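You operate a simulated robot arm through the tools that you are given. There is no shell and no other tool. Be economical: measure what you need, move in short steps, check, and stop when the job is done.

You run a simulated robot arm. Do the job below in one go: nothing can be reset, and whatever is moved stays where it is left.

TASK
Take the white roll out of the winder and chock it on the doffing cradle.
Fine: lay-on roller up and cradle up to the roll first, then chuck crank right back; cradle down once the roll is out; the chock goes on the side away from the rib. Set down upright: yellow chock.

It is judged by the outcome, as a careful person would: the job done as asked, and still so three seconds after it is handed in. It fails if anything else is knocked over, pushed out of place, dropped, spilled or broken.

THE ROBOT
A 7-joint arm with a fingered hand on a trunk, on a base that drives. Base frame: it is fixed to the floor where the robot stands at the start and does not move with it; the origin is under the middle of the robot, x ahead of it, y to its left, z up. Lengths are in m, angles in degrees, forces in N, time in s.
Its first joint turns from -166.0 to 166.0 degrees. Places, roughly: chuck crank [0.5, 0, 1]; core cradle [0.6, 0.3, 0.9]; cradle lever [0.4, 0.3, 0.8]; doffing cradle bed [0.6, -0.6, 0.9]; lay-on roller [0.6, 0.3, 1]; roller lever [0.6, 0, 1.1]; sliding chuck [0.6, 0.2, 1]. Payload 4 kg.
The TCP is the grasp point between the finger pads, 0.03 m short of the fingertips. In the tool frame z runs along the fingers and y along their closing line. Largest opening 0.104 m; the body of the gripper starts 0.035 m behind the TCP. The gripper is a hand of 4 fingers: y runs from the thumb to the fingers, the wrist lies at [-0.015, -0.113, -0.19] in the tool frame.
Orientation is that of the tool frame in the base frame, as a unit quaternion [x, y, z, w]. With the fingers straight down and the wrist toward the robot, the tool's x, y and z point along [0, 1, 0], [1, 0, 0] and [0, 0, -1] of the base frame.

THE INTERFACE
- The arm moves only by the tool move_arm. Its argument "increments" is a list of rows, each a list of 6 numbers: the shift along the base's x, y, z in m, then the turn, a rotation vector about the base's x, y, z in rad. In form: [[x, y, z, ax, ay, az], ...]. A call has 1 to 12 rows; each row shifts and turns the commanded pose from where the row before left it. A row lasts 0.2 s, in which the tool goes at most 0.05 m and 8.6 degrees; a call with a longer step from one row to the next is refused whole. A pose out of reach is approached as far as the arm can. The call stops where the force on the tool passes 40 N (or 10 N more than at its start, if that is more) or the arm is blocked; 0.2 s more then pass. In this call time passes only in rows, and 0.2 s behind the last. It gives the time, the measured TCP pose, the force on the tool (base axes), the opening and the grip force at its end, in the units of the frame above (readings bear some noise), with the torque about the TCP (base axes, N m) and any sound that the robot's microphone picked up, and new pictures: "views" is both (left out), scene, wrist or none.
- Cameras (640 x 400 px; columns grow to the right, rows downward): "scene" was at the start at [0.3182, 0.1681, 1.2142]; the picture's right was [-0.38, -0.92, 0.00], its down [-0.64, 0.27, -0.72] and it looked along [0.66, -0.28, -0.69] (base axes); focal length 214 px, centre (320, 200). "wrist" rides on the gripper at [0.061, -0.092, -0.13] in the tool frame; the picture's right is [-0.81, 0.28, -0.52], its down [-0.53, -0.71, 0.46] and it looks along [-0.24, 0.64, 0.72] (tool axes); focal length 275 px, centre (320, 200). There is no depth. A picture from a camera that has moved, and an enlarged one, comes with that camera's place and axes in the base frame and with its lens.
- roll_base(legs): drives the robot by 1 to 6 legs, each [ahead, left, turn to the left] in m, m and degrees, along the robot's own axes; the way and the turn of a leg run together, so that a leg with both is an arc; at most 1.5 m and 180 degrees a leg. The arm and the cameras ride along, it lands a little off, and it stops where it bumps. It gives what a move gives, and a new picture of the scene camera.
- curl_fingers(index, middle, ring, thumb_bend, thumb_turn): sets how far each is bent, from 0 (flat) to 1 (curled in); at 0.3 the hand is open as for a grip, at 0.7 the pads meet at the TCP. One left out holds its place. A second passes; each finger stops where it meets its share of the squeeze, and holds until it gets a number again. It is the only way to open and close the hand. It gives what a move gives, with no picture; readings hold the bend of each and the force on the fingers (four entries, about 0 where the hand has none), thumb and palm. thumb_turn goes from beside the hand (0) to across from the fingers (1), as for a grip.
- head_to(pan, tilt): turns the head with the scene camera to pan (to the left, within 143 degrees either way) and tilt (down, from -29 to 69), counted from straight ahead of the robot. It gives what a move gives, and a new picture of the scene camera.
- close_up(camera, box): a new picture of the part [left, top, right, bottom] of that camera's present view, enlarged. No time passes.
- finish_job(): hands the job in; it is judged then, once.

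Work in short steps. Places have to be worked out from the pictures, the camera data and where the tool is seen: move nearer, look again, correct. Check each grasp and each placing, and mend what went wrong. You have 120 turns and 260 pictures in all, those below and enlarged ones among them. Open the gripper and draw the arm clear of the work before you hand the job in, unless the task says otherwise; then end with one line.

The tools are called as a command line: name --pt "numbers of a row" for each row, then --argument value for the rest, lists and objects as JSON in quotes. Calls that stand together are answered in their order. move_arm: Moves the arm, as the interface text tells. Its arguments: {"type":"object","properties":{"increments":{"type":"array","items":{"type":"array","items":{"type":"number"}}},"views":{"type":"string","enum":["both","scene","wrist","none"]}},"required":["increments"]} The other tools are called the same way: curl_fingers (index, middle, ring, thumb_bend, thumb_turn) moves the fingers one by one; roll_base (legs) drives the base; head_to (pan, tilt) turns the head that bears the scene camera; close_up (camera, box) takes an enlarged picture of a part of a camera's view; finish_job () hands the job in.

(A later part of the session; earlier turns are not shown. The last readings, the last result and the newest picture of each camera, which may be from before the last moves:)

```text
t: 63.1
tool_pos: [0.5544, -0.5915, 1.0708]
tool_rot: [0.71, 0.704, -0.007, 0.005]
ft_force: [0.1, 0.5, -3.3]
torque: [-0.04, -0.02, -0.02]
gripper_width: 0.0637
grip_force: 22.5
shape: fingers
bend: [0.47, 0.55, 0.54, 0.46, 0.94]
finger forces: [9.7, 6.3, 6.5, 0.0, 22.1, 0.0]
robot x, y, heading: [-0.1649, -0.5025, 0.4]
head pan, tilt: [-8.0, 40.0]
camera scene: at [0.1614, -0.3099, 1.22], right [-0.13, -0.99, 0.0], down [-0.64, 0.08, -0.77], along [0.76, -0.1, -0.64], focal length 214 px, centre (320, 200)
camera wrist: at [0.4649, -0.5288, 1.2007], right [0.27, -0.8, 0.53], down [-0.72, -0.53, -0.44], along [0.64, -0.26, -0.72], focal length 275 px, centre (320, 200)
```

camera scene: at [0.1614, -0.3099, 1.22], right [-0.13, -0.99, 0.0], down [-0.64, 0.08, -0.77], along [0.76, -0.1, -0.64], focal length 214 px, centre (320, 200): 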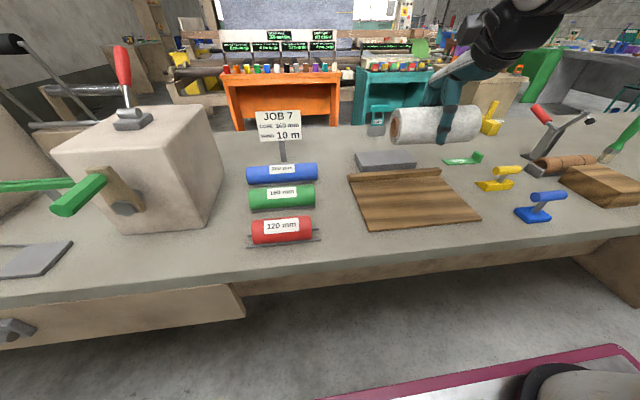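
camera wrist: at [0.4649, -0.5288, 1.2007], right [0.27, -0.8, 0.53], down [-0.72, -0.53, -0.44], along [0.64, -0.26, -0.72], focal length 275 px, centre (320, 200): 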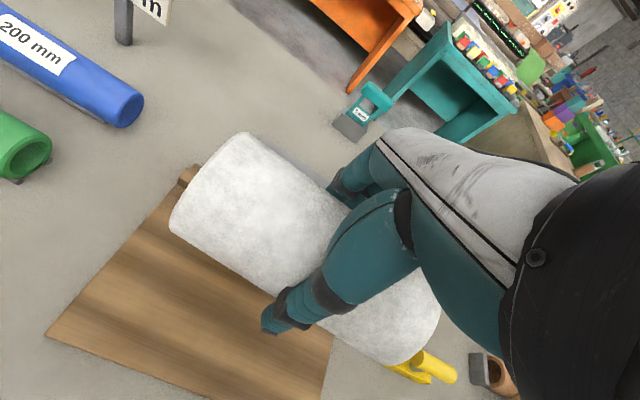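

The roll is centred over the bed. I lower it, slowly at the end.

move_arm --pt "0 0 -0.045 0 0 0" --pt "0 0 -0.045 0 0 0" --pt "0 0 -0.03 0 0 0" --pt "0 0 -0.015 0 0 0"

close_up --camera "scene" --box '[320, 100, 520, 250]'

```text
t: 64.1
tool_pos: [0.5551, -0.5904, 0.9349]
tool_rot: [0.71, 0.704, -0.008, 0.005]
ft_force: [0.2, -0.3, -2.2]
torque: [-0.04, -0.04, -0.05]
gripper_width: 0.0636
grip_force: 22.6
shape: fingers
bend: [0.47, 0.55, 0.54, 0.46, 0.94]
finger forces: [9.7, 6.3, 6.5, 0.1, 22.0, 0.0]
robot x, y, heading: [-0.1647, -0.4998, 0.6]
head pan, tilt: [-8.0, 40.0]
camera scene: at [0.1615, -0.3098, 1.22], right [-0.13, -0.99, 0.0], down [-0.64, 0.08, -0.77], along [0.76, -0.1, -0.64], focal length 214 px, centre (320, 200)
camera wrist: at [0.4654, -0.5261, 1.0657], right [0.27, -0.8, 0.53], down [-0.72, -0.53, -0.44], along [0.64, -0.26, -0.72], focal length 275 px, centre (320, 200)
```

scene: 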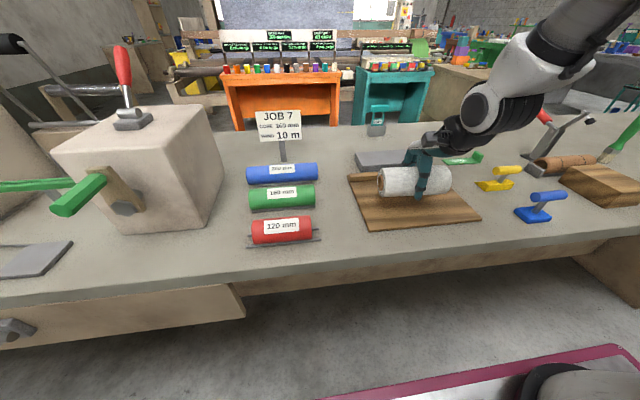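
wrist: 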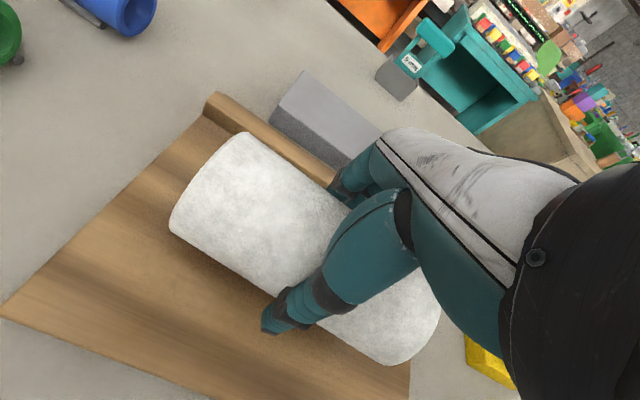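

```text
2.67 times, centred on (420, 175) of scene
camera zoom: at [0.1615, -0.3098, 1.22], right [-0.13, -0.99, 0.0], down [-0.64, 0.08, -0.77], along [0.76, -0.1, -0.64], focal length 572 px, centre (53, 267)
```

zoom: 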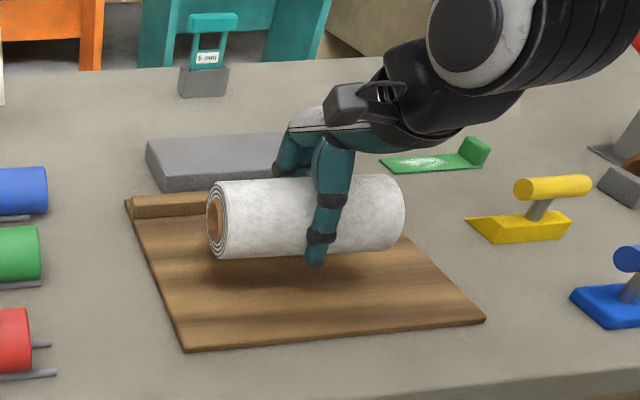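

Still about 2–3 cm above the bed. I lower in small steps to contact.

move_arm --pt "0 0 -0.01 0 0 0" --pt "0 0 -0.006 0 0 0" --pt "0 0 -0.005 0 0 0" --views "none"

close_up --camera "scene" --box '[320, 120, 480, 240]'

```text
t: 64.9
tool_pos: [0.5542, -0.5903, 0.9136]
tool_rot: [0.71, 0.704, -0.008, 0.003]
ft_force: [0.2, 0.3, -3.6]
torque: [-0.02, -0.01, 0.01]
gripper_width: 0.0632
grip_force: 22.2
shape: fingers
bend: [0.47, 0.55, 0.54, 0.46, 0.94]
finger forces: [9.7, 6.3, 6.5, 0.1, 22.0, 0.1]
robot x, y, heading: [-0.164, -0.5005, 0.6]
head pan, tilt: [-8.0, 40.0]
```

```text
3.33 times, centred on (400, 180) of scene
camera zoom: at [0.1616, -0.3098, 1.22], right [-0.13, -0.99, 0.0], down [-0.64, 0.08, -0.77], along [0.76, -0.1, -0.64], focal length 715 px, centre (53, 267)
```

zoom: 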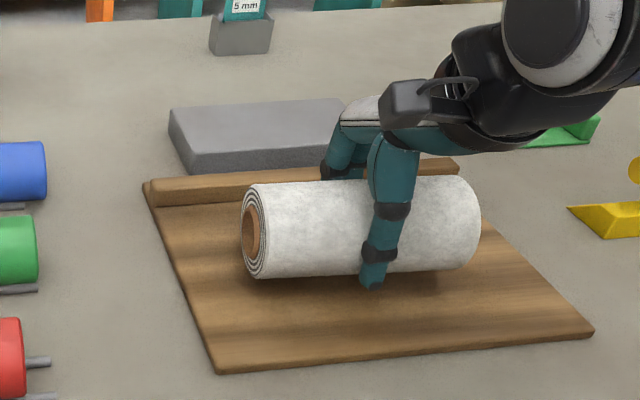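

Almost touching. I go down a few millimetres more until the weight leaves the hand.

move_arm --pt "0 0 -0.004 0 0 0" --pt "0 0 -0.004 0 0 0" --views "none"

close_up --camera "scene" --box '[340, 140, 460, 220]'

```text
t: 65.5
tool_pos: [0.5546, -0.5914, 0.9069]
tool_rot: [0.71, 0.704, -0.007, 0.004]
ft_force: [-0.2, -1.8, -0.8]
torque: [0.11, -0.04, -0.02]
gripper_width: 0.0633
grip_force: 22.1
shape: fingers
bend: [0.47, 0.55, 0.54, 0.46, 0.94]
finger forces: [9.6, 6.5, 6.9, 0.0, 22.4, 0.0]
robot x, y, heading: [-0.1598, -0.4983, 0.5]
head pan, tilt: [-8.0, 40.0]
```

```text
5.00 times, centred on (400, 180) of scene
camera zoom: at [0.1616, -0.3099, 1.22], right [-0.13, -0.99, 0.0], down [-0.64, 0.08, -0.77], along [0.76, -0.1, -0.64], focal length 1072 px, centre (-80, 300)
```

zoom: 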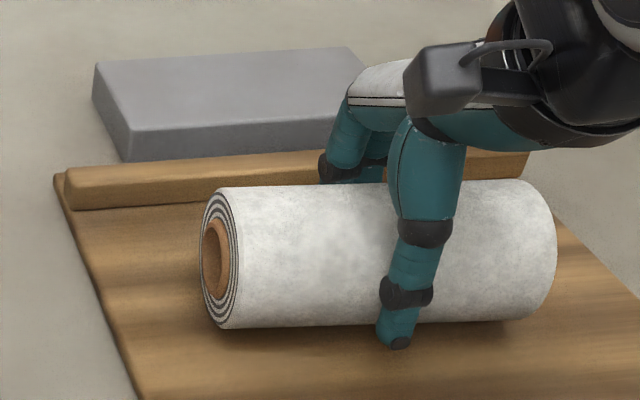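

Contact has just started. I press down 2 mm more, then release the roll.

move_arm --pt "0 0 -0.002 0 0 0" --views "none"

curl_fingers --index 0.4 --middle 0.4 --ring 0.4 --thumb_bend 0.35

close_up --camera "scene" --box '[340, 140, 460, 220]'

```text
t: 65.9
tool_pos: [0.5552, -0.5911, 0.9061]
tool_rot: [0.71, 0.704, -0.007, 0.005]
ft_force: [-2.2, -1.4, 8.7]
torque: [0.11, 0.14, 0.04]
gripper_width: 0.0634
grip_force: 24.0
shape: fingers
bend: [0.47, 0.55, 0.54, 0.46, 0.94]
finger forces: [9.4, 5.9, 6.6, 0.0, 25.6, 0.0]
robot x, y, heading: [-0.1634, -0.5013, 0.5]
head pan, tilt: [-8.0, 40.0]
```

```text
t: 66.9
tool_pos: [0.5555, -0.5903, 0.9045]
tool_rot: [0.71, 0.704, -0.008, 0.004]
ft_force: [0.0, -0.1, -0.5]
torque: [0.01, -0.01, -0.02]
gripper_width: 0.0847
grip_force: 0.1
shape: fingers
bend: [0.4, 0.4, 0.4, 0.35, 0.97]
finger forces: [0.1, 0.0, 0.0, 0.0, 0.1, 0.0]
robot x, y, heading: [-0.163, -0.5032, 0.5]
head pan, tilt: [-8.0, 40.0]
```

```text
5.00 times, centred on (400, 180) of scene
camera zoom: at [0.1616, -0.3098, 1.22], right [-0.13, -0.99, 0.0], down [-0.64, 0.08, -0.77], along [0.76, -0.1, -0.64], focal length 1072 px, centre (-80, 300)
```

zoom: 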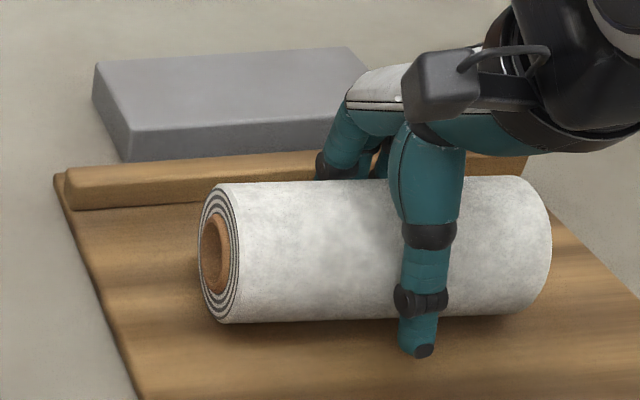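

Released and settled. I raise the hand straight up and see whether the roll stays.

move_arm --pt "0 0 0.03 0 0 0" --pt "0 0 0.045 0 0 0" --pt "0 0 0.045 0 0 0" --views "wrist"

close_up --camera "scene" --box '[330, 120, 530, 250]'

```text
t: 67.7
tool_pos: [0.5568, -0.5917, 1.0242]
tool_rot: [0.71, 0.705, -0.008, 0.003]
ft_force: [0.4, 0.3, -0.3]
torque: [0.01, -0.01, -0.03]
gripper_width: 0.0844
grip_force: 0.0
shape: fingers
bend: [0.4, 0.4, 0.4, 0.35, 0.97]
finger forces: [0.1, 0.0, 0.0, 0.0, 0.1, 0.0]
robot x, y, heading: [-0.1625, -0.5029, 0.3]
head pan, tilt: [-8.0, 40.0]
camera wrist: at [0.4659, -0.5278, 1.1548], right [0.27, -0.8, 0.53], down [-0.72, -0.54, -0.44], along [0.64, -0.26, -0.72], focal length 275 px, centre (320, 200)
```

wrist: 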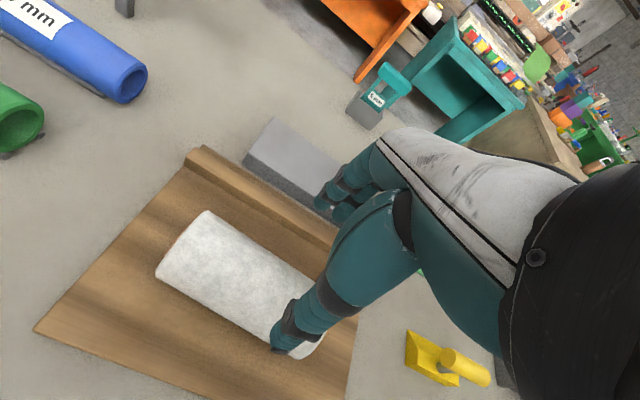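

```text
3.08 times, centred on (430, 185) of scene
camera zoom: at [0.1618, -0.3098, 1.2199], right [-0.13, -0.99, 0.0], down [-0.64, 0.08, -0.77], along [0.76, -0.1, -0.64], focal length 660 px, centre (-18, 246)
```

zoom: 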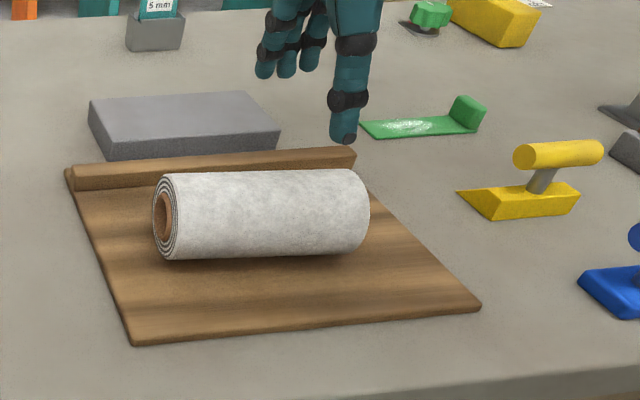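

The roll sits still at x≈0.565, about 3.5 cm short of the rib. The yellow chock lies at about (0.60, -0.885), its thin edge toward +y, handle bar along y. I back the base 0.11 m so the hand comes in front of the roll, close the fingers, and prepare to nudge it to the rib.

move_arm --pt "0 0 0.03 0 0 0" --views "none"

roll_base --legs '[[-0.11, 0, 0]]'

curl_fingers --index 0.65 --middle 0.65 --ring 0.65 --thumb_bend 0.65

head_to --pan -22 --tilt 40

```text
t: 68.1
tool_pos: [0.5566, -0.591, 1.0575]
tool_rot: [0.71, 0.704, -0.007, 0.003]
ft_force: [1.1, 0.4, -0.5]
torque: [0.02, -0.02, -0.01]
gripper_width: 0.0842
grip_force: 0.0
shape: fingers
bend: [0.4, 0.4, 0.4, 0.35, 0.97]
finger forces: [0.0, 0.1, 0.0, 0.0, 0.1, 0.0]
robot x, y, heading: [-0.1605, -0.5022, 0.3]
head pan, tilt: [-8.0, 40.0]
```

```text
t: 69.3
tool_pos: [0.4474, -0.5926, 1.0566]
tool_rot: [0.71, 0.704, -0.008, 0.004]
ft_force: [-0.4, 0.0, -0.8]
torque: [-0.01, 0.02, 0.01]
gripper_width: 0.0843
grip_force: 0.1
shape: fingers
bend: [0.4, 0.4, 0.4, 0.35, 0.97]
finger forces: [0.0, 0.0, 0.0, 0.1, 0.0, 0.1]
robot x, y, heading: [-0.2691, -0.5013, 0.6]
head pan, tilt: [-8.0, 40.0]
camera scene: at [0.0533, -0.3108, 1.22], right [-0.13, -0.99, 0.0], down [-0.64, 0.08, -0.77], along [0.76, -0.1, -0.64], focal length 214 px, centre (320, 200)
```

scene: 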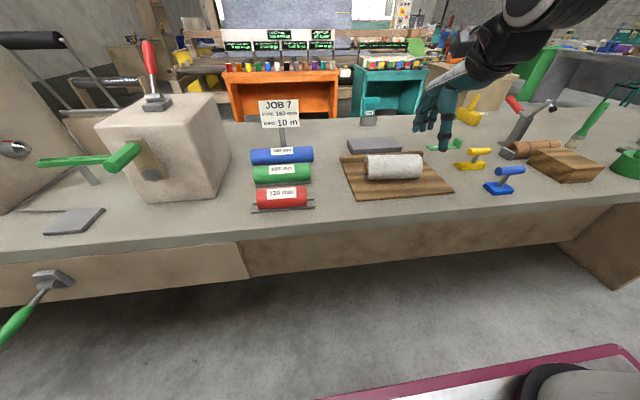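

```text
t: 70.3
tool_pos: [0.4476, -0.591, 1.0564]
tool_rot: [0.709, 0.705, -0.007, 0.003]
ft_force: [0.4, 0.5, -0.1]
torque: [-0.03, 0.02, -0.01]
gripper_width: 0.0141
grip_force: 0.0
shape: fingers
bend: [0.65, 0.65, 0.65, 0.65, 0.97]
finger forces: [0.0, 0.0, 0.1, 0.0, 0.0, 0.1]
robot x, y, heading: [-0.2723, -0.5022, 0.4]
head pan, tilt: [-8.0, 40.0]
```

```text
t: 71.1
tool_pos: [0.4475, -0.592, 1.0566]
tool_rot: [0.71, 0.704, -0.008, 0.004]
ft_force: [0.2, -0.3, 0.0]
torque: [0.01, 0.0, 0.0]
gripper_width: 0.0142
grip_force: 0.1
shape: fingers
bend: [0.65, 0.65, 0.65, 0.65, 0.97]
finger forces: [0.0, 0.1, 0.1, 0.1, 0.0, 0.0]
robot x, y, heading: [-0.2717, -0.5009, 0.6]
head pan, tilt: [-22.0, 40.0]
camera scene: at [0.0482, -0.3308, 1.22], right [-0.37, -0.93, 0.0], down [-0.6, 0.23, -0.77], along [0.71, -0.28, -0.64], focal length 214 px, centre (320, 200)
```

scene: 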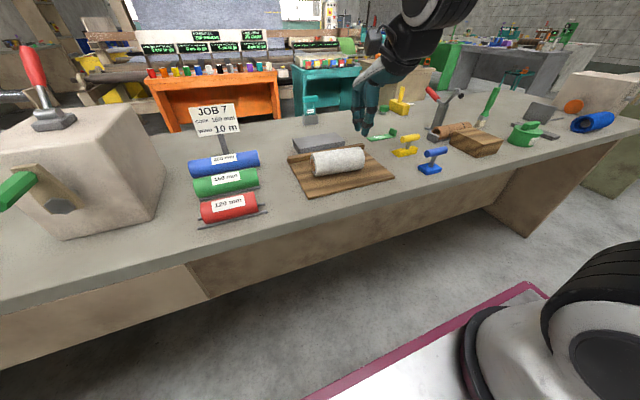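

I lower the closed hand in front of the roll.

move_arm --pt "-0.005 0 -0.045 0 0 0" --pt "0 0 -0.045 0 0 0" --pt "0 0 -0.03 0 0 0" --views "wrist"

close_up --camera "scene" --box '[270, 100, 430, 220]'

```text
t: 71.9
tool_pos: [0.4426, -0.5945, 0.9364]
tool_rot: [0.711, 0.704, -0.007, 0.003]
ft_force: [-0.6, -0.2, 0.7]
torque: [-0.04, -0.04, 0.01]
gripper_width: 0.0138
grip_force: 0.0
shape: fingers
bend: [0.65, 0.65, 0.65, 0.65, 0.97]
finger forces: [0.1, 0.0, 0.1, 0.1, 0.0, 0.0]
robot x, y, heading: [-0.271, -0.5021, 0.3]
head pan, tilt: [-22.0, 40.0]
camera wrist: at [0.3536, -0.5301, 1.0668], right [0.27, -0.8, 0.53], down [-0.72, -0.53, -0.44], along [0.64, -0.26, -0.72], focal length 275 px, centre (320, 200)
```

wrist: 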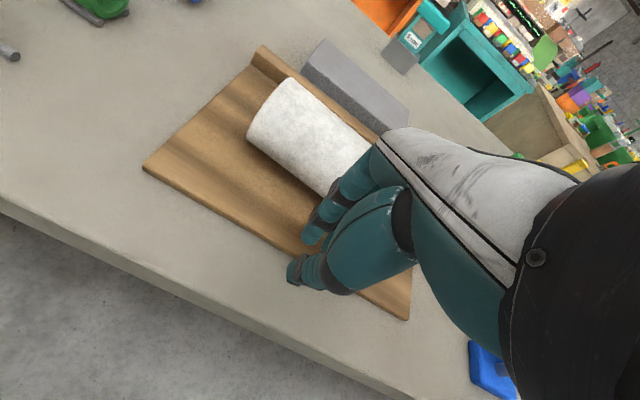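

```text
3.33 times, centred on (350, 160) of scene
camera zoom: at [0.048, -0.3309, 1.22], right [-0.37, -0.93, 0.0], down [-0.6, 0.24, -0.77], along [0.71, -0.28, -0.64], focal length 715 px, centre (220, 333)
```

zoom: 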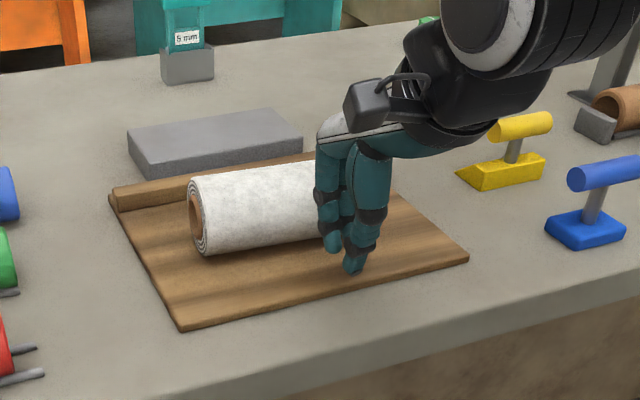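

I nudge toward +x in small steps.

move_arm --pt "0.015 0 0 0 0 0" --pt "0.015 0 0 0 0 0" --pt "0.012 0 0 0 0 0" --pt "0.01 0 0 0 0 0" --pt "0.008 0 0 0 0 0" --views "none"

close_up --camera "scene" --box '[270, 100, 430, 220]'

```text
t: 73.1
tool_pos: [0.5026, -0.5917, 0.9366]
tool_rot: [0.71, 0.704, -0.007, 0.005]
ft_force: [-3.7, -0.5, 4.8]
torque: [-0.07, -0.1, -0.03]
gripper_width: 0.0137
grip_force: 2.7
shape: fingers
bend: [0.65, 0.67, 0.65, 0.65, 0.97]
finger forces: [0.0, 5.6, 0.0, 0.0, 0.0, 0.0]
robot x, y, heading: [-0.2713, -0.5059, 0.3]
head pan, tilt: [-22.0, 40.0]
```

```text
3.33 times, centred on (350, 160) of scene
camera zoom: at [0.0479, -0.3308, 1.22], right [-0.37, -0.93, 0.0], down [-0.6, 0.24, -0.77], along [0.71, -0.28, -0.64], focal length 715 px, centre (220, 333)
```

zoom: 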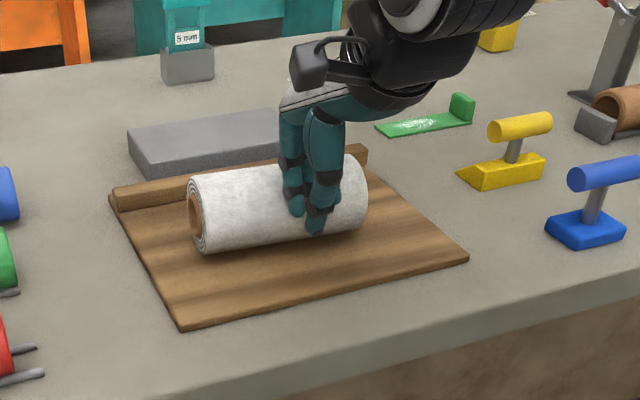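

Contact made with a few newtons. I continue gently.

move_arm --pt "0.007 0 0 0 0 0" --pt "0.007 0 0 0 0 0" --pt "0.007 0 0 0 0 0" --views "none"

close_up --camera "scene" --box '[270, 100, 430, 220]'

```text
t: 73.9
tool_pos: [0.5228, -0.5921, 0.9367]
tool_rot: [0.71, 0.704, -0.008, 0.004]
ft_force: [0.4, -0.2, 0.1]
torque: [0.03, 0.03, 0.02]
gripper_width: 0.014
grip_force: 0.2
shape: fingers
bend: [0.65, 0.65, 0.65, 0.65, 0.97]
finger forces: [0.1, 0.1, 0.1, 0.1, 0.1, 0.1]
robot x, y, heading: [-0.2739, -0.5045, 0.6]
head pan, tilt: [-22.0, 40.0]
```

```text
3.33 times, centred on (350, 160) of scene
camera zoom: at [0.0482, -0.3309, 1.22], right [-0.37, -0.93, 0.0], down [-0.6, 0.24, -0.77], along [0.71, -0.28, -0.64], focal length 715 px, centre (220, 333)
```

zoom: 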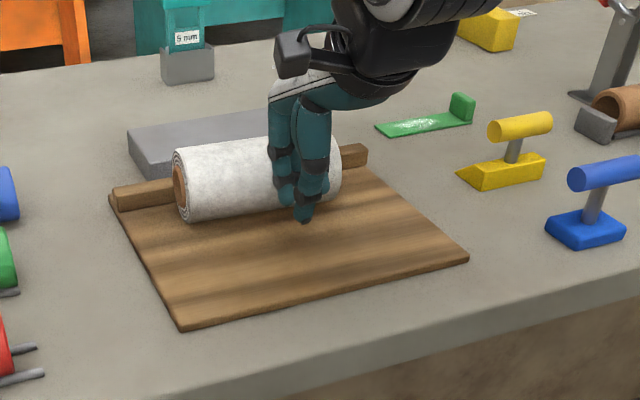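

The roll has rolled up to the rib and rests there. I back the hand off and rise, then check.

move_arm --pt "-0.02 0 0 0 0 0" --pt "-0.04 0 0.01 0 0 0" --pt "-0.02 0 0.04 0 0 0" --pt "0 0 0.045 0 0 0" --pt "0 0 0.045 0 0 0" --views "none"

close_up --camera "scene" --box '[270, 90, 450, 220]'

```text
t: 75.1
tool_pos: [0.4435, -0.5929, 1.0779]
tool_rot: [0.71, 0.704, -0.008, 0.004]
ft_force: [-0.2, -0.1, 0.2]
torque: [0.0, 0.07, -0.02]
gripper_width: 0.0139
grip_force: 0.0
shape: fingers
bend: [0.65, 0.65, 0.65, 0.65, 0.97]
finger forces: [0.0, 0.0, 0.1, 0.0, 0.0, 0.1]
robot x, y, heading: [-0.2736, -0.5045, 0.3]
head pan, tilt: [-22.0, 40.0]
```

```text
3.08 times, centred on (360, 155) of scene
camera zoom: at [0.0484, -0.3308, 1.2199], right [-0.37, -0.93, 0.0], down [-0.6, 0.24, -0.77], along [0.71, -0.28, -0.64], focal length 660 px, centre (197, 338)
```

zoom: 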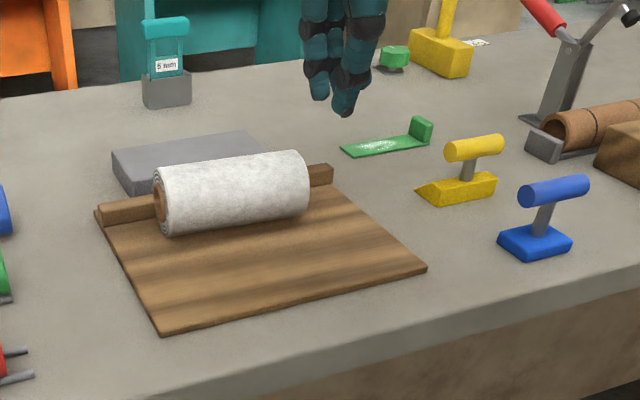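

The roll lies against the rib. Now the chock: I open the hand and drive 0.22 m right so that both chock and bed are in easy reach.

roll_base --legs '[[0, -0.22, 0]]'

curl_fingers --index 0.35 --middle 0.35 --ring 0.35 --thumb_bend 0.35

move_arm --pt "0.04 0 0.02 0 0 0" --pt "0.04 0 0.01 0 0 0" --pt "0.03 -0.02 0 0 0 0"

close_up --camera "scene" --box '[260, 90, 420, 210]'

```text
t: 76.8
tool_pos: [0.4447, -0.8153, 1.0779]
tool_rot: [0.711, 0.703, -0.007, 0.004]
ft_force: [0.6, 0.1, -0.1]
torque: [-0.01, 0.0, -0.01]
gripper_width: 0.0138
grip_force: 0.0
shape: fingers
bend: [0.65, 0.65, 0.65, 0.65, 0.97]
finger forces: [0.0, 0.0, 0.1, 0.0, 0.0, 0.0]
robot x, y, heading: [-0.2686, -0.7224, 0.5]
head pan, tilt: [-22.0, 40.0]
camera scene: at [0.0505, -0.5524, 1.22], right [-0.37, -0.93, 0.0], down [-0.6, 0.24, -0.77], along [0.71, -0.28, -0.64], focal length 214 px, centre (320, 200)
```

scene: 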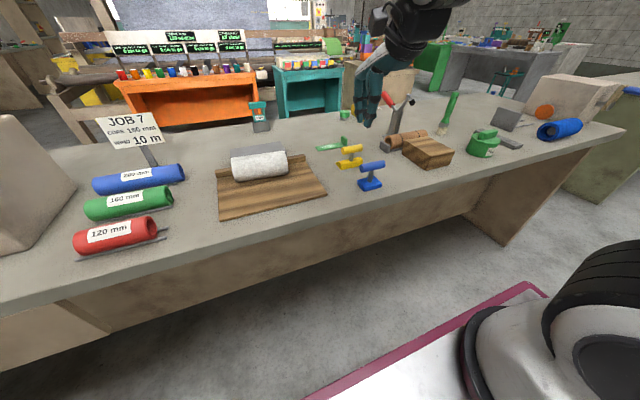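

```text
t: 77.8
tool_pos: [0.4448, -0.8162, 1.0771]
tool_rot: [0.711, 0.703, -0.008, 0.005]
ft_force: [0.0, 0.0, 0.1]
torque: [0.0, -0.01, -0.01]
gripper_width: 0.0899
grip_force: 0.0
shape: fingers
bend: [0.35, 0.35, 0.35, 0.35, 0.97]
finger forces: [0.0, 0.1, 0.1, 0.1, 0.1, 0.0]
robot x, y, heading: [-0.2711, -0.7271, 0.3]
head pan, tilt: [-22.0, 40.0]
```

```text
t: 78.5
tool_pos: [0.5553, -0.8343, 1.1102]
tool_rot: [0.711, 0.704, -0.007, 0.005]
ft_force: [-0.3, 0.0, -0.6]
torque: [0.0, 0.02, 0.0]
gripper_width: 0.0907
grip_force: 0.0
shape: fingers
bend: [0.35, 0.35, 0.35, 0.35, 0.97]
finger forces: [0.0, 0.0, 0.0, 0.0, 0.0, 0.0]
robot x, y, heading: [-0.2699, -0.7221, 0.4]
head pan, tilt: [-22.0, 40.0]
camera scene: at [0.0502, -0.5522, 1.22], right [-0.37, -0.93, 0.0], down [-0.6, 0.24, -0.77], along [0.71, -0.28, -0.64], focal length 214 px, centre (320, 200)
camera wrist: at [0.4671, -0.7709, 1.2397], right [0.27, -0.8, 0.53], down [-0.72, -0.53, -0.44], along [0.64, -0.26, -0.72], focal length 275 px, centre (320, 200)
```

scene: 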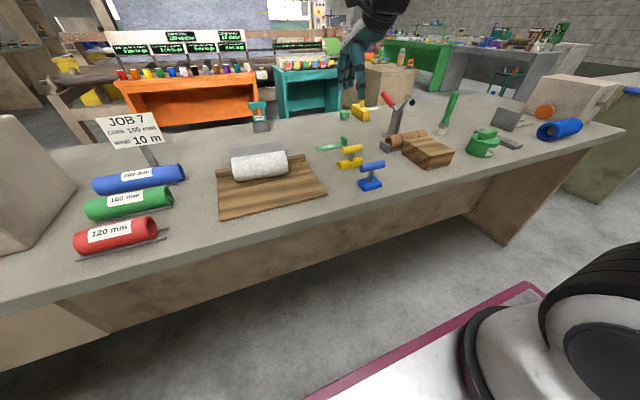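
wrist: 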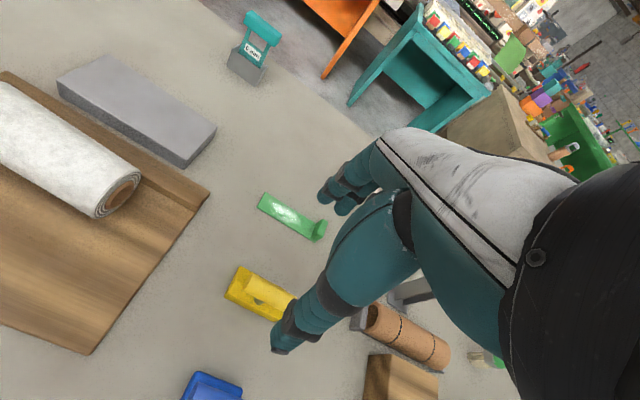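

```text
3.33 times, centred on (340, 150) of scene
camera zoom: at [0.0502, -0.5522, 1.22], right [-0.37, -0.93, 0.0], down [-0.6, 0.24, -0.77], along [0.71, -0.28, -0.64], focal length 715 px, centre (253, 367)
```

zoom: 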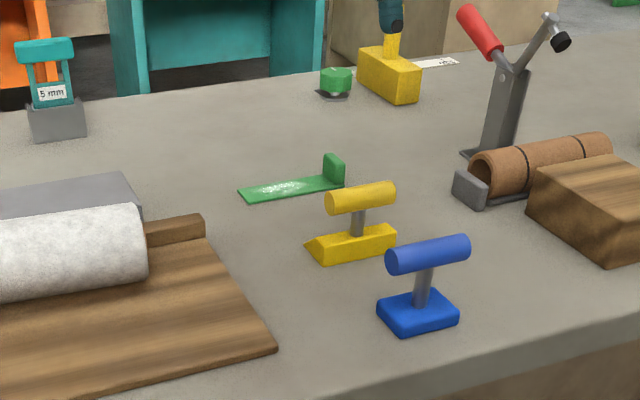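

Chock handle bar: centre about (0.590, -0.878, 0.91), along y, 6 cm long; body y -0.833 (thin edge) to -0.917. I go above it with a narrower opening and lower partway.

curl_fingers --index 0.42 --middle 0.42 --ring 0.42 --thumb_bend 0.42

move_arm --pt "0.035 -0.03 0 0 0 0" --pt "0 -0.014 -0.03 0 0 0" --pt "0 0 -0.045 0 0 0" --pt "0 0 -0.045 0 0 0"

close_up --camera "scene" --box '[280, 80, 440, 200]'

```text
t: 79.5
tool_pos: [0.5569, -0.8347, 1.1092]
tool_rot: [0.712, 0.703, -0.007, 0.004]
ft_force: [0.8, 0.3, -0.3]
torque: [0.0, 0.0, -0.02]
gripper_width: 0.0733
grip_force: 0.1
shape: fingers
bend: [0.42, 0.42, 0.42, 0.42, 0.97]
finger forces: [0.0, 0.0, 0.0, 0.0, 0.0, 0.0]
robot x, y, heading: [-0.2741, -0.7195, 0.5]
head pan, tilt: [-22.0, 40.0]
```

```text
t: 80.5
tool_pos: [0.5886, -0.878, 0.986]
tool_rot: [0.711, 0.703, -0.008, 0.004]
ft_force: [-0.1, -0.1, 1.3]
torque: [-0.02, -0.01, 0.03]
gripper_width: 0.0732
grip_force: 0.1
shape: fingers
bend: [0.42, 0.42, 0.42, 0.42, 0.97]
finger forces: [0.0, 0.0, 0.1, 0.1, 0.0, 0.1]
robot x, y, heading: [-0.2698, -0.7213, 0.8]
head pan, tilt: [-22.0, 40.0]
camera scene: at [0.0503, -0.5523, 1.22], right [-0.37, -0.93, 0.0], down [-0.6, 0.24, -0.77], along [0.71, -0.28, -0.64], focal length 214 px, centre (320, 200)
camera wrist: at [0.4998, -0.8145, 1.1176], right [0.27, -0.8, 0.53], down [-0.72, -0.53, -0.44], along [0.64, -0.26, -0.72], focal length 275 px, centre (320, 200)
```

scene: 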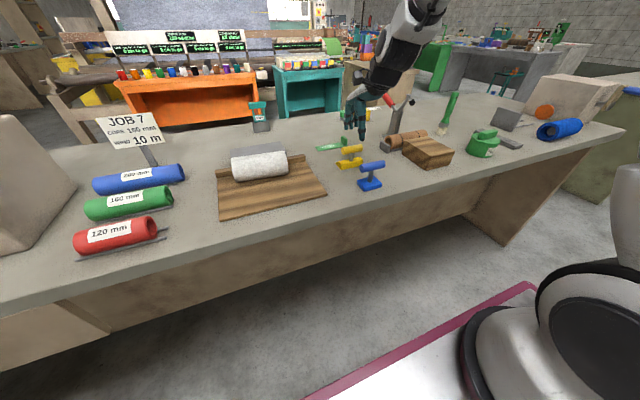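
wrist: 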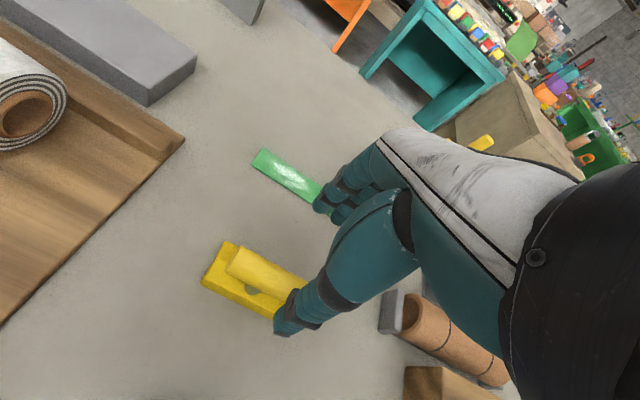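

```text
3.33 times, centred on (360, 140) of scene
camera zoom: at [0.0503, -0.5523, 1.22], right [-0.37, -0.93, 0.0], down [-0.6, 0.24, -0.77], along [0.71, -0.28, -0.64], focal length 715 px, centre (187, 400)
```

zoom: 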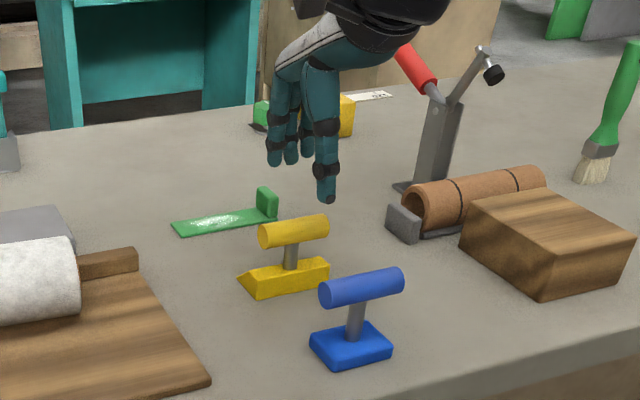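

Wrist view puts the bar at x≈0.585; the hand is nearly centred. I lower to z≈0.915 and grip.

move_arm --pt "-0.003 0.003 -0.035 0 0 0" --pt "0 0 -0.033 0 0 0" --views "none"

close_up --camera "scene" --box '[280, 80, 440, 200]'

```text
t: 81.2
tool_pos: [0.589, -0.877, 0.9191]
tool_rot: [0.711, 0.703, -0.007, 0.004]
ft_force: [-0.5, -0.6, -0.3]
torque: [0.02, -0.03, 0.03]
gripper_width: 0.0732
grip_force: 0.1
shape: fingers
bend: [0.42, 0.42, 0.42, 0.42, 0.97]
finger forces: [0.0, 0.0, 0.0, 0.1, 0.1, 0.0]
robot x, y, heading: [-0.2703, -0.7225, 0.6]
head pan, tilt: [-22.0, 40.0]
```

```text
3.33 times, centred on (360, 140) of scene
camera zoom: at [0.0503, -0.5523, 1.22], right [-0.37, -0.93, 0.0], down [-0.6, 0.24, -0.77], along [0.71, -0.28, -0.64], focal length 715 px, centre (187, 400)
```

zoom: 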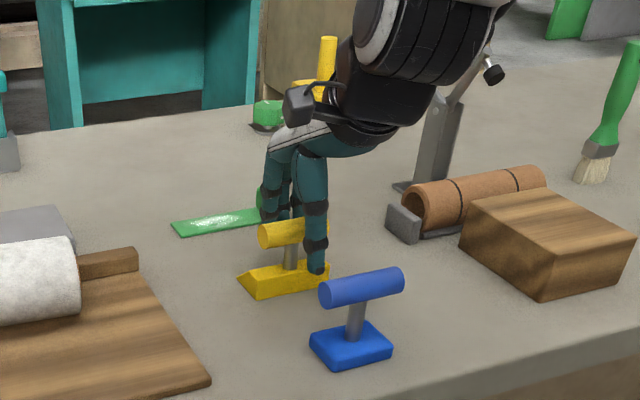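

Allowing for parallax the thumb is aligned with the bar's middle. I close the grip.

curl_fingers --index 0.72 --middle 0.72 --ring 0.72 --thumb_bend 0.72

close_up --camera "scene" --box '[280, 80, 440, 200]'

```text
t: 82.2
tool_pos: [0.588, -0.8762, 0.9196]
tool_rot: [0.711, 0.703, -0.008, 0.004]
ft_force: [0.8, 0.2, 0.0]
torque: [0.01, 0.04, 0.02]
gripper_width: 0.0097
grip_force: 7.2
shape: fingers
bend: [0.71, 0.72, 0.71, 0.67, 0.97]
finger forces: [5.5, 0.7, 1.4, 0.1, 7.0, 0.0]
robot x, y, heading: [-0.2732, -0.7248, 0.3]
head pan, tilt: [-22.0, 40.0]
```

```text
3.33 times, centred on (360, 140) of scene
camera zoom: at [0.0506, -0.5524, 1.22], right [-0.37, -0.93, 0.0], down [-0.6, 0.24, -0.77], along [0.71, -0.28, -0.64], focal length 715 px, centre (187, 400)
```

zoom: 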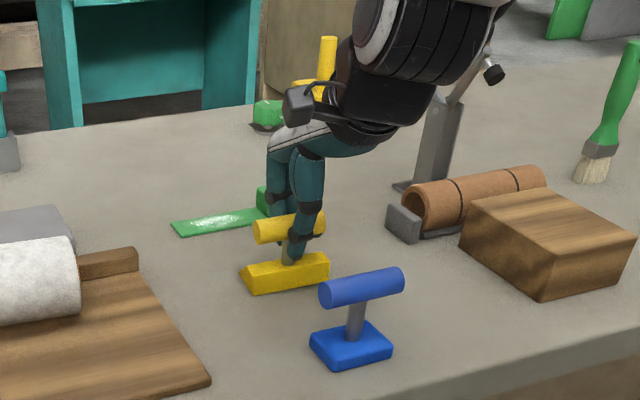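

The fingers wrap the bar with the tips hooked under it. I test-lift 3 cm and check its attitude.

move_arm --pt "0 0 0.015 0 0 0" --pt "0 0 0.02 0 0 0" --pt "0 0 0.03 0 0 0" --views "wrist"

close_up --camera "scene" --box '[280, 80, 440, 200]'

```text
t: 83.0
tool_pos: [0.5874, -0.8779, 0.9838]
tool_rot: [0.711, 0.704, -0.008, 0.004]
ft_force: [-0.1, -0.3, -1.5]
torque: [0.0, 0.02, -0.03]
gripper_width: 0.0098
grip_force: 6.8
shape: fingers
bend: [0.71, 0.72, 0.72, 0.67, 0.97]
finger forces: [5.5, 0.8, 1.1, 0.0, 6.7, 0.0]
robot x, y, heading: [-0.271, -0.7219, 0.3]
head pan, tilt: [-22.0, 40.0]
camera wrist: at [0.4977, -0.8121, 1.1142], right [0.27, -0.8, 0.53], down [-0.72, -0.53, -0.44], along [0.64, -0.26, -0.72], focal length 275 px, centre (320, 200)
```

wrist: 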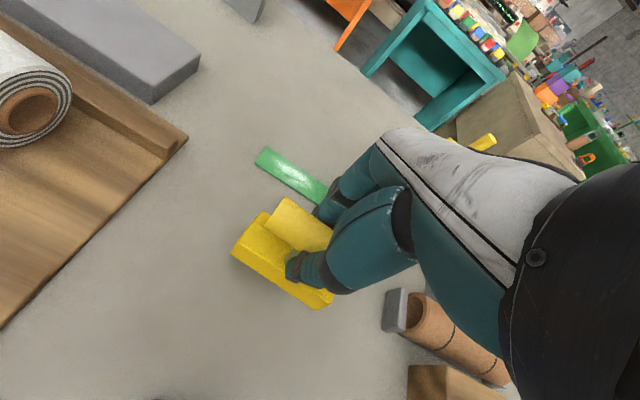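

```text
3.33 times, centred on (360, 140) of scene
camera zoom: at [0.0508, -0.5525, 1.2199], right [-0.37, -0.93, 0.0], down [-0.6, 0.24, -0.77], along [0.71, -0.28, -0.64], focal length 715 px, centre (187, 400)
```

zoom: 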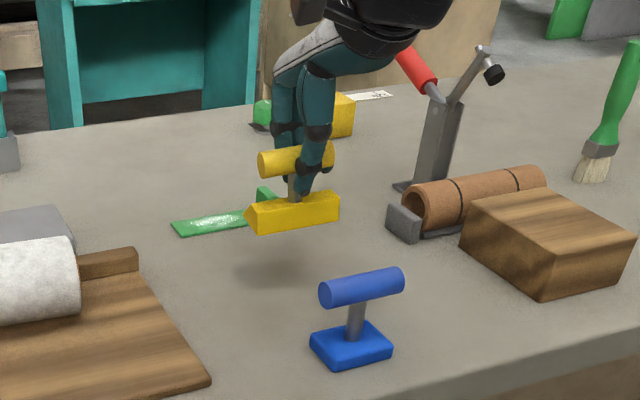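

Held level. I raise it, and swing it -90° about z (thin edge toward +x) while carrying it to the near side of the roll.

move_arm --pt "0 0 0.045 0 0 0" --pt "0 0 0.045 0 0 -0.1" --pt "-0.01 0.025 0 0 0 -0.14" --pt "-0.01 0.03 0 0 0 -0.14" --pt "-0.01 0.03 0 0 0 -0.14" --pt "-0.01 0.03 0 0 0 -0.14" --pt "-0.01 0.03 0 0 0 -0.14" --pt "-0.01 0.03 0 0 0 -0.14" --pt "-0.01 0.03 0 0 0 -0.14" --pt "-0.01 0.03 0 0 0 -0.14" --pt "-0.01 0.03 0 0 0 -0.14" --pt "-0.01 0.015 0 0 0 -0.14"

close_up --camera "scene" --box '[180, 80, 380, 230]'

```text
t: 85.5
tool_pos: [0.4854, -0.5963, 1.0735]
tool_rot: [1.0, 0.029, -0.009, -0.002]
ft_force: [0.2, 0.1, -0.9]
torque: [0.03, 0.0, 0.0]
gripper_width: 0.0096
grip_force: 6.3
shape: fingers
bend: [0.71, 0.72, 0.72, 0.67, 0.97]
finger forces: [5.5, 0.6, 0.8, 0.0, 6.4, 0.0]
robot x, y, heading: [-0.2688, -0.7229, 0.5]
head pan, tilt: [-22.0, 40.0]
camera scene: at [0.0506, -0.5525, 1.22], right [-0.37, -0.93, 0.0], down [-0.6, 0.24, -0.77], along [0.71, -0.28, -0.64], focal length 214 px, centre (320, 200)
camera wrist: at [0.5448, -0.5015, 1.2035], right [-0.78, -0.32, 0.53], down [-0.58, 0.68, -0.44], along [-0.22, -0.65, -0.72], focal length 275 px, centre (320, 200)
```

scene: 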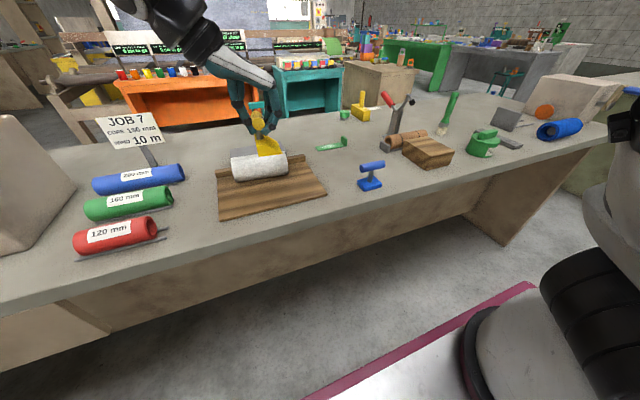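
wrist: 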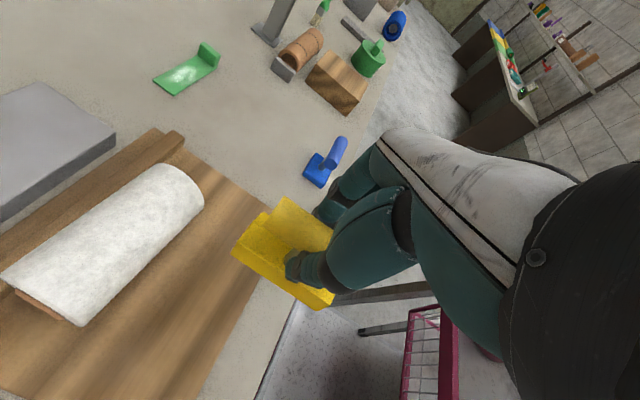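

```text
2.67 times, centred on (280, 155) of scene
camera zoom: at [0.0506, -0.5525, 1.22], right [-0.37, -0.93, 0.0], down [-0.6, 0.24, -0.77], along [0.71, -0.28, -0.64], focal length 572 px, centre (427, 320)
```

zoom: 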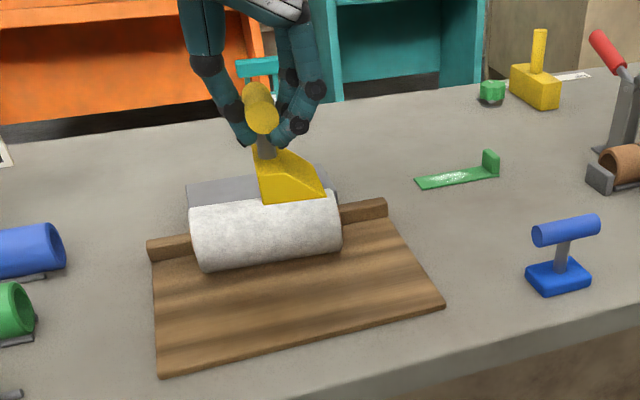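

The chock is aligned with its thin edge toward +x, tip about 4.3 cm ahead of the TCP; roll axis now x≈0.62. I lower it onto the bed short of the roll (TCP x≈0.52), stopping just above contact.

move_arm --pt "0.015 0 -0.03 0 0 0" --pt "0.01 0 -0.04 0 0 0" --pt "0.005 0 -0.04 0 0 0" --pt "0 0 -0.018 0 0 0"

close_up --camera "scene" --box '[200, 110, 340, 220]'

```text
t: 86.5
tool_pos: [0.5161, -0.5971, 0.9458]
tool_rot: [0.999, 0.03, -0.008, -0.003]
ft_force: [0.6, -0.9, -0.9]
torque: [0.03, -0.03, -0.02]
gripper_width: 0.0096
grip_force: 6.8
shape: fingers
bend: [0.71, 0.72, 0.72, 0.67, 0.97]
finger forces: [5.5, 0.3, 0.8, 0.0, 6.4, 0.0]
robot x, y, heading: [-0.2691, -0.7214, 0.5]
head pan, tilt: [-22.0, 40.0]
camera scene: at [0.0505, -0.5524, 1.22], right [-0.37, -0.93, 0.0], down [-0.6, 0.24, -0.77], along [0.71, -0.28, -0.64], focal length 214 px, centre (320, 200)
camera wrist: at [0.5741, -0.5022, 1.0767], right [-0.78, -0.33, 0.53], down [-0.58, 0.68, -0.44], along [-0.22, -0.66, -0.72], focal length 275 px, centre (320, 200)
```

scene: 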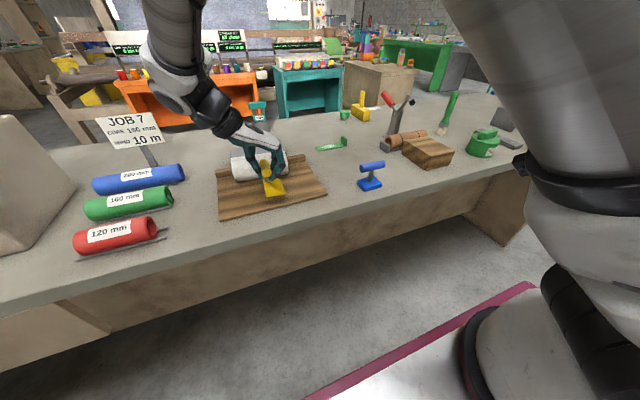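
wrist: 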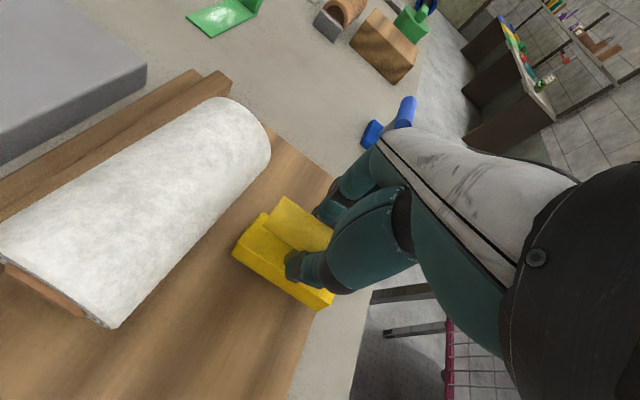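

```text
3.64 times, centred on (270, 165) of scene
camera zoom: at [0.0505, -0.5524, 1.22], right [-0.37, -0.93, 0.0], down [-0.6, 0.24, -0.77], along [0.71, -0.28, -0.64], focal length 780 px, centre (502, 327)
```

zoom: 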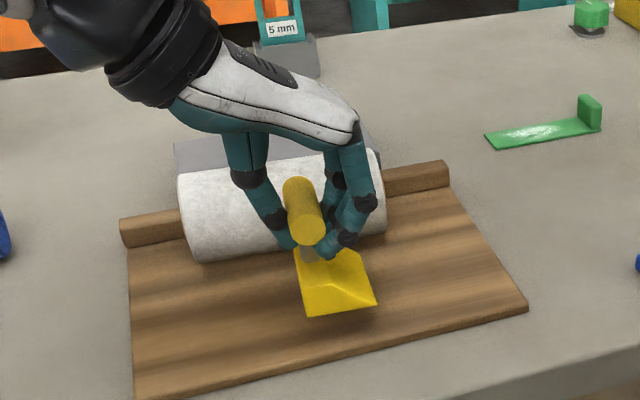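

I zoom more to make sure which end of the chock is the thin edge.

close_up --camera "scene" --box '[245, 150, 305, 195]'

close_up --camera "wrist" --box '[210, 170, 370, 330]'

```text
8.89 times, centred on (275, 172) of scene
camera zoom: at [0.0505, -0.5524, 1.22], right [-0.37, -0.93, 0.0], down [-0.6, 0.24, -0.77], along [0.71, -0.28, -0.64], focal length 1906 px, centre (720, 444)
```

zoom: 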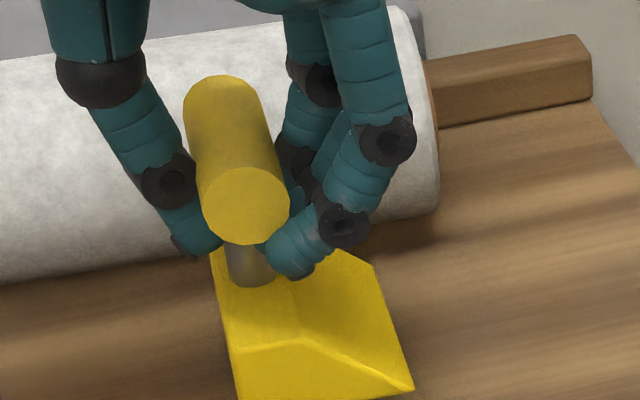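

```text
2.50 times, centred on (290, 250) of wrist
camera zoom: at [0.5741, -0.5022, 1.0767], right [-0.78, -0.33, 0.53], down [-0.58, 0.68, -0.44], along [-0.22, -0.66, -0.72], focal length 688 px, centre (395, 75)
```

zoom: 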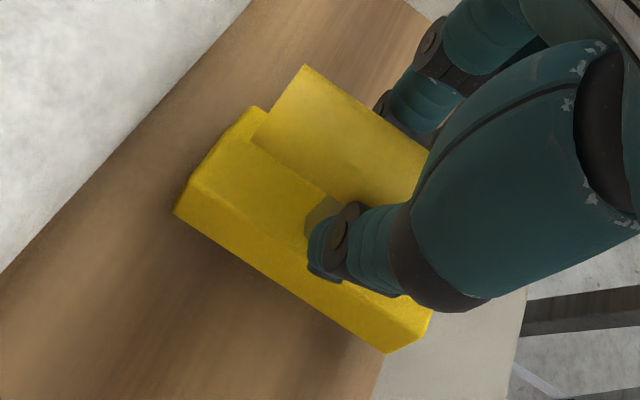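

The zoom shows the chock's sloped side with the thin edge actually facing -y now: the wedge is 8 cm wide along its bar and slopes across it. So the original orientation (slope toward +x) was right. I lift a bit and turn it back by +90°.

move_arm --pt "-0.01 0 0.045 0 0 0" --pt "-0.01 0 0.04 0 0 0.1428" --pt "0 0 0 0 0 0.1428" --pt "0 0 0 0 0 0.1428" --pt "0 0 0 0 0 0.1428" --pt "0 0 0 0 0 0.1428" --pt "0 0 0 0 0 0.1428" --pt "0 0 0 0 0 0.1428" --pt "0 0 0 0 0 0.1428" --pt "0 0 0 0 0 0.1428" --pt "0 0 0 0 0 0.1428" --pt "0 0 0 0 0 0.1428"

close_up --camera "scene" --box '[200, 90, 340, 210]'

close_up --camera "wrist" --box '[160, 150, 380, 340]'

```text
t: 89.2
tool_pos: [0.4978, -0.5968, 1.0316]
tool_rot: [0.685, 0.729, -0.008, 0.005]
ft_force: [0.5, 0.3, 0.5]
torque: [-0.02, 0.02, 0.0]
gripper_width: 0.0094
grip_force: 6.7
shape: fingers
bend: [0.71, 0.72, 0.72, 0.67, 0.97]
finger forces: [5.5, 0.5, 0.7, 0.0, 6.2, 0.1]
robot x, y, heading: [-0.2671, -0.7194, 0.5]
head pan, tilt: [-22.0, 40.0]
camera scene: at [0.0505, -0.5522, 1.22], right [-0.37, -0.93, 0.0], down [-0.6, 0.24, -0.77], along [0.71, -0.28, -0.64], focal length 214 px, centre (320, 200)
camera wrist: at [0.4027, -0.5389, 1.1613], right [0.33, -0.78, 0.53], down [-0.68, -0.58, -0.44], along [0.66, -0.22, -0.72], focal length 275 px, centre (320, 200)
```

scene: 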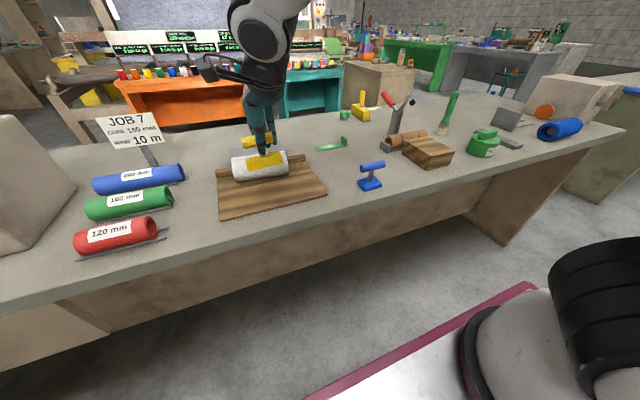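
wrist: 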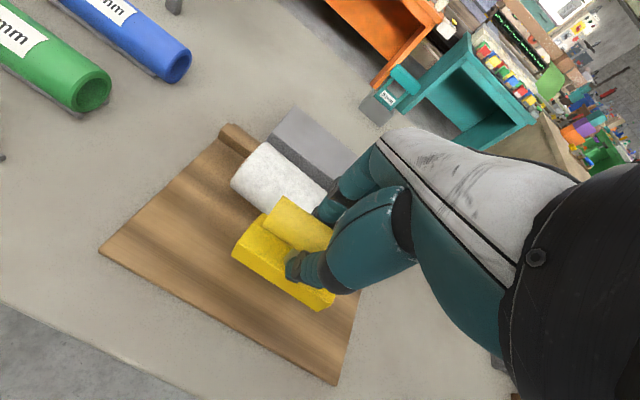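

```text
3.33 times, centred on (270, 150) of scene
camera zoom: at [0.0505, -0.5522, 1.22], right [-0.37, -0.93, 0.0], down [-0.6, 0.24, -0.77], along [0.71, -0.28, -0.64], focal length 715 px, centre (487, 367)
```

zoom: 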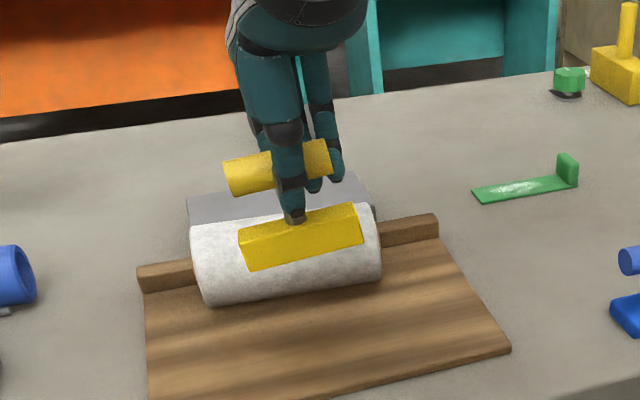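

```text
2.11 times, centred on (270, 245) of wrist
camera zoom: at [0.4027, -0.5389, 1.1613], right [0.33, -0.78, 0.53], down [-0.68, -0.58, -0.44], along [0.66, -0.22, -0.72], focal length 580 px, centre (425, 105)
```

zoom: 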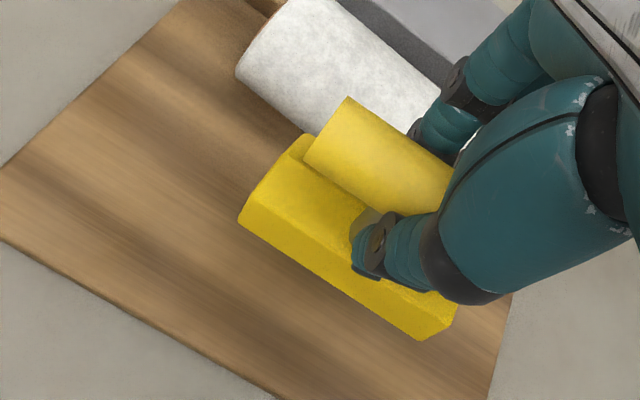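

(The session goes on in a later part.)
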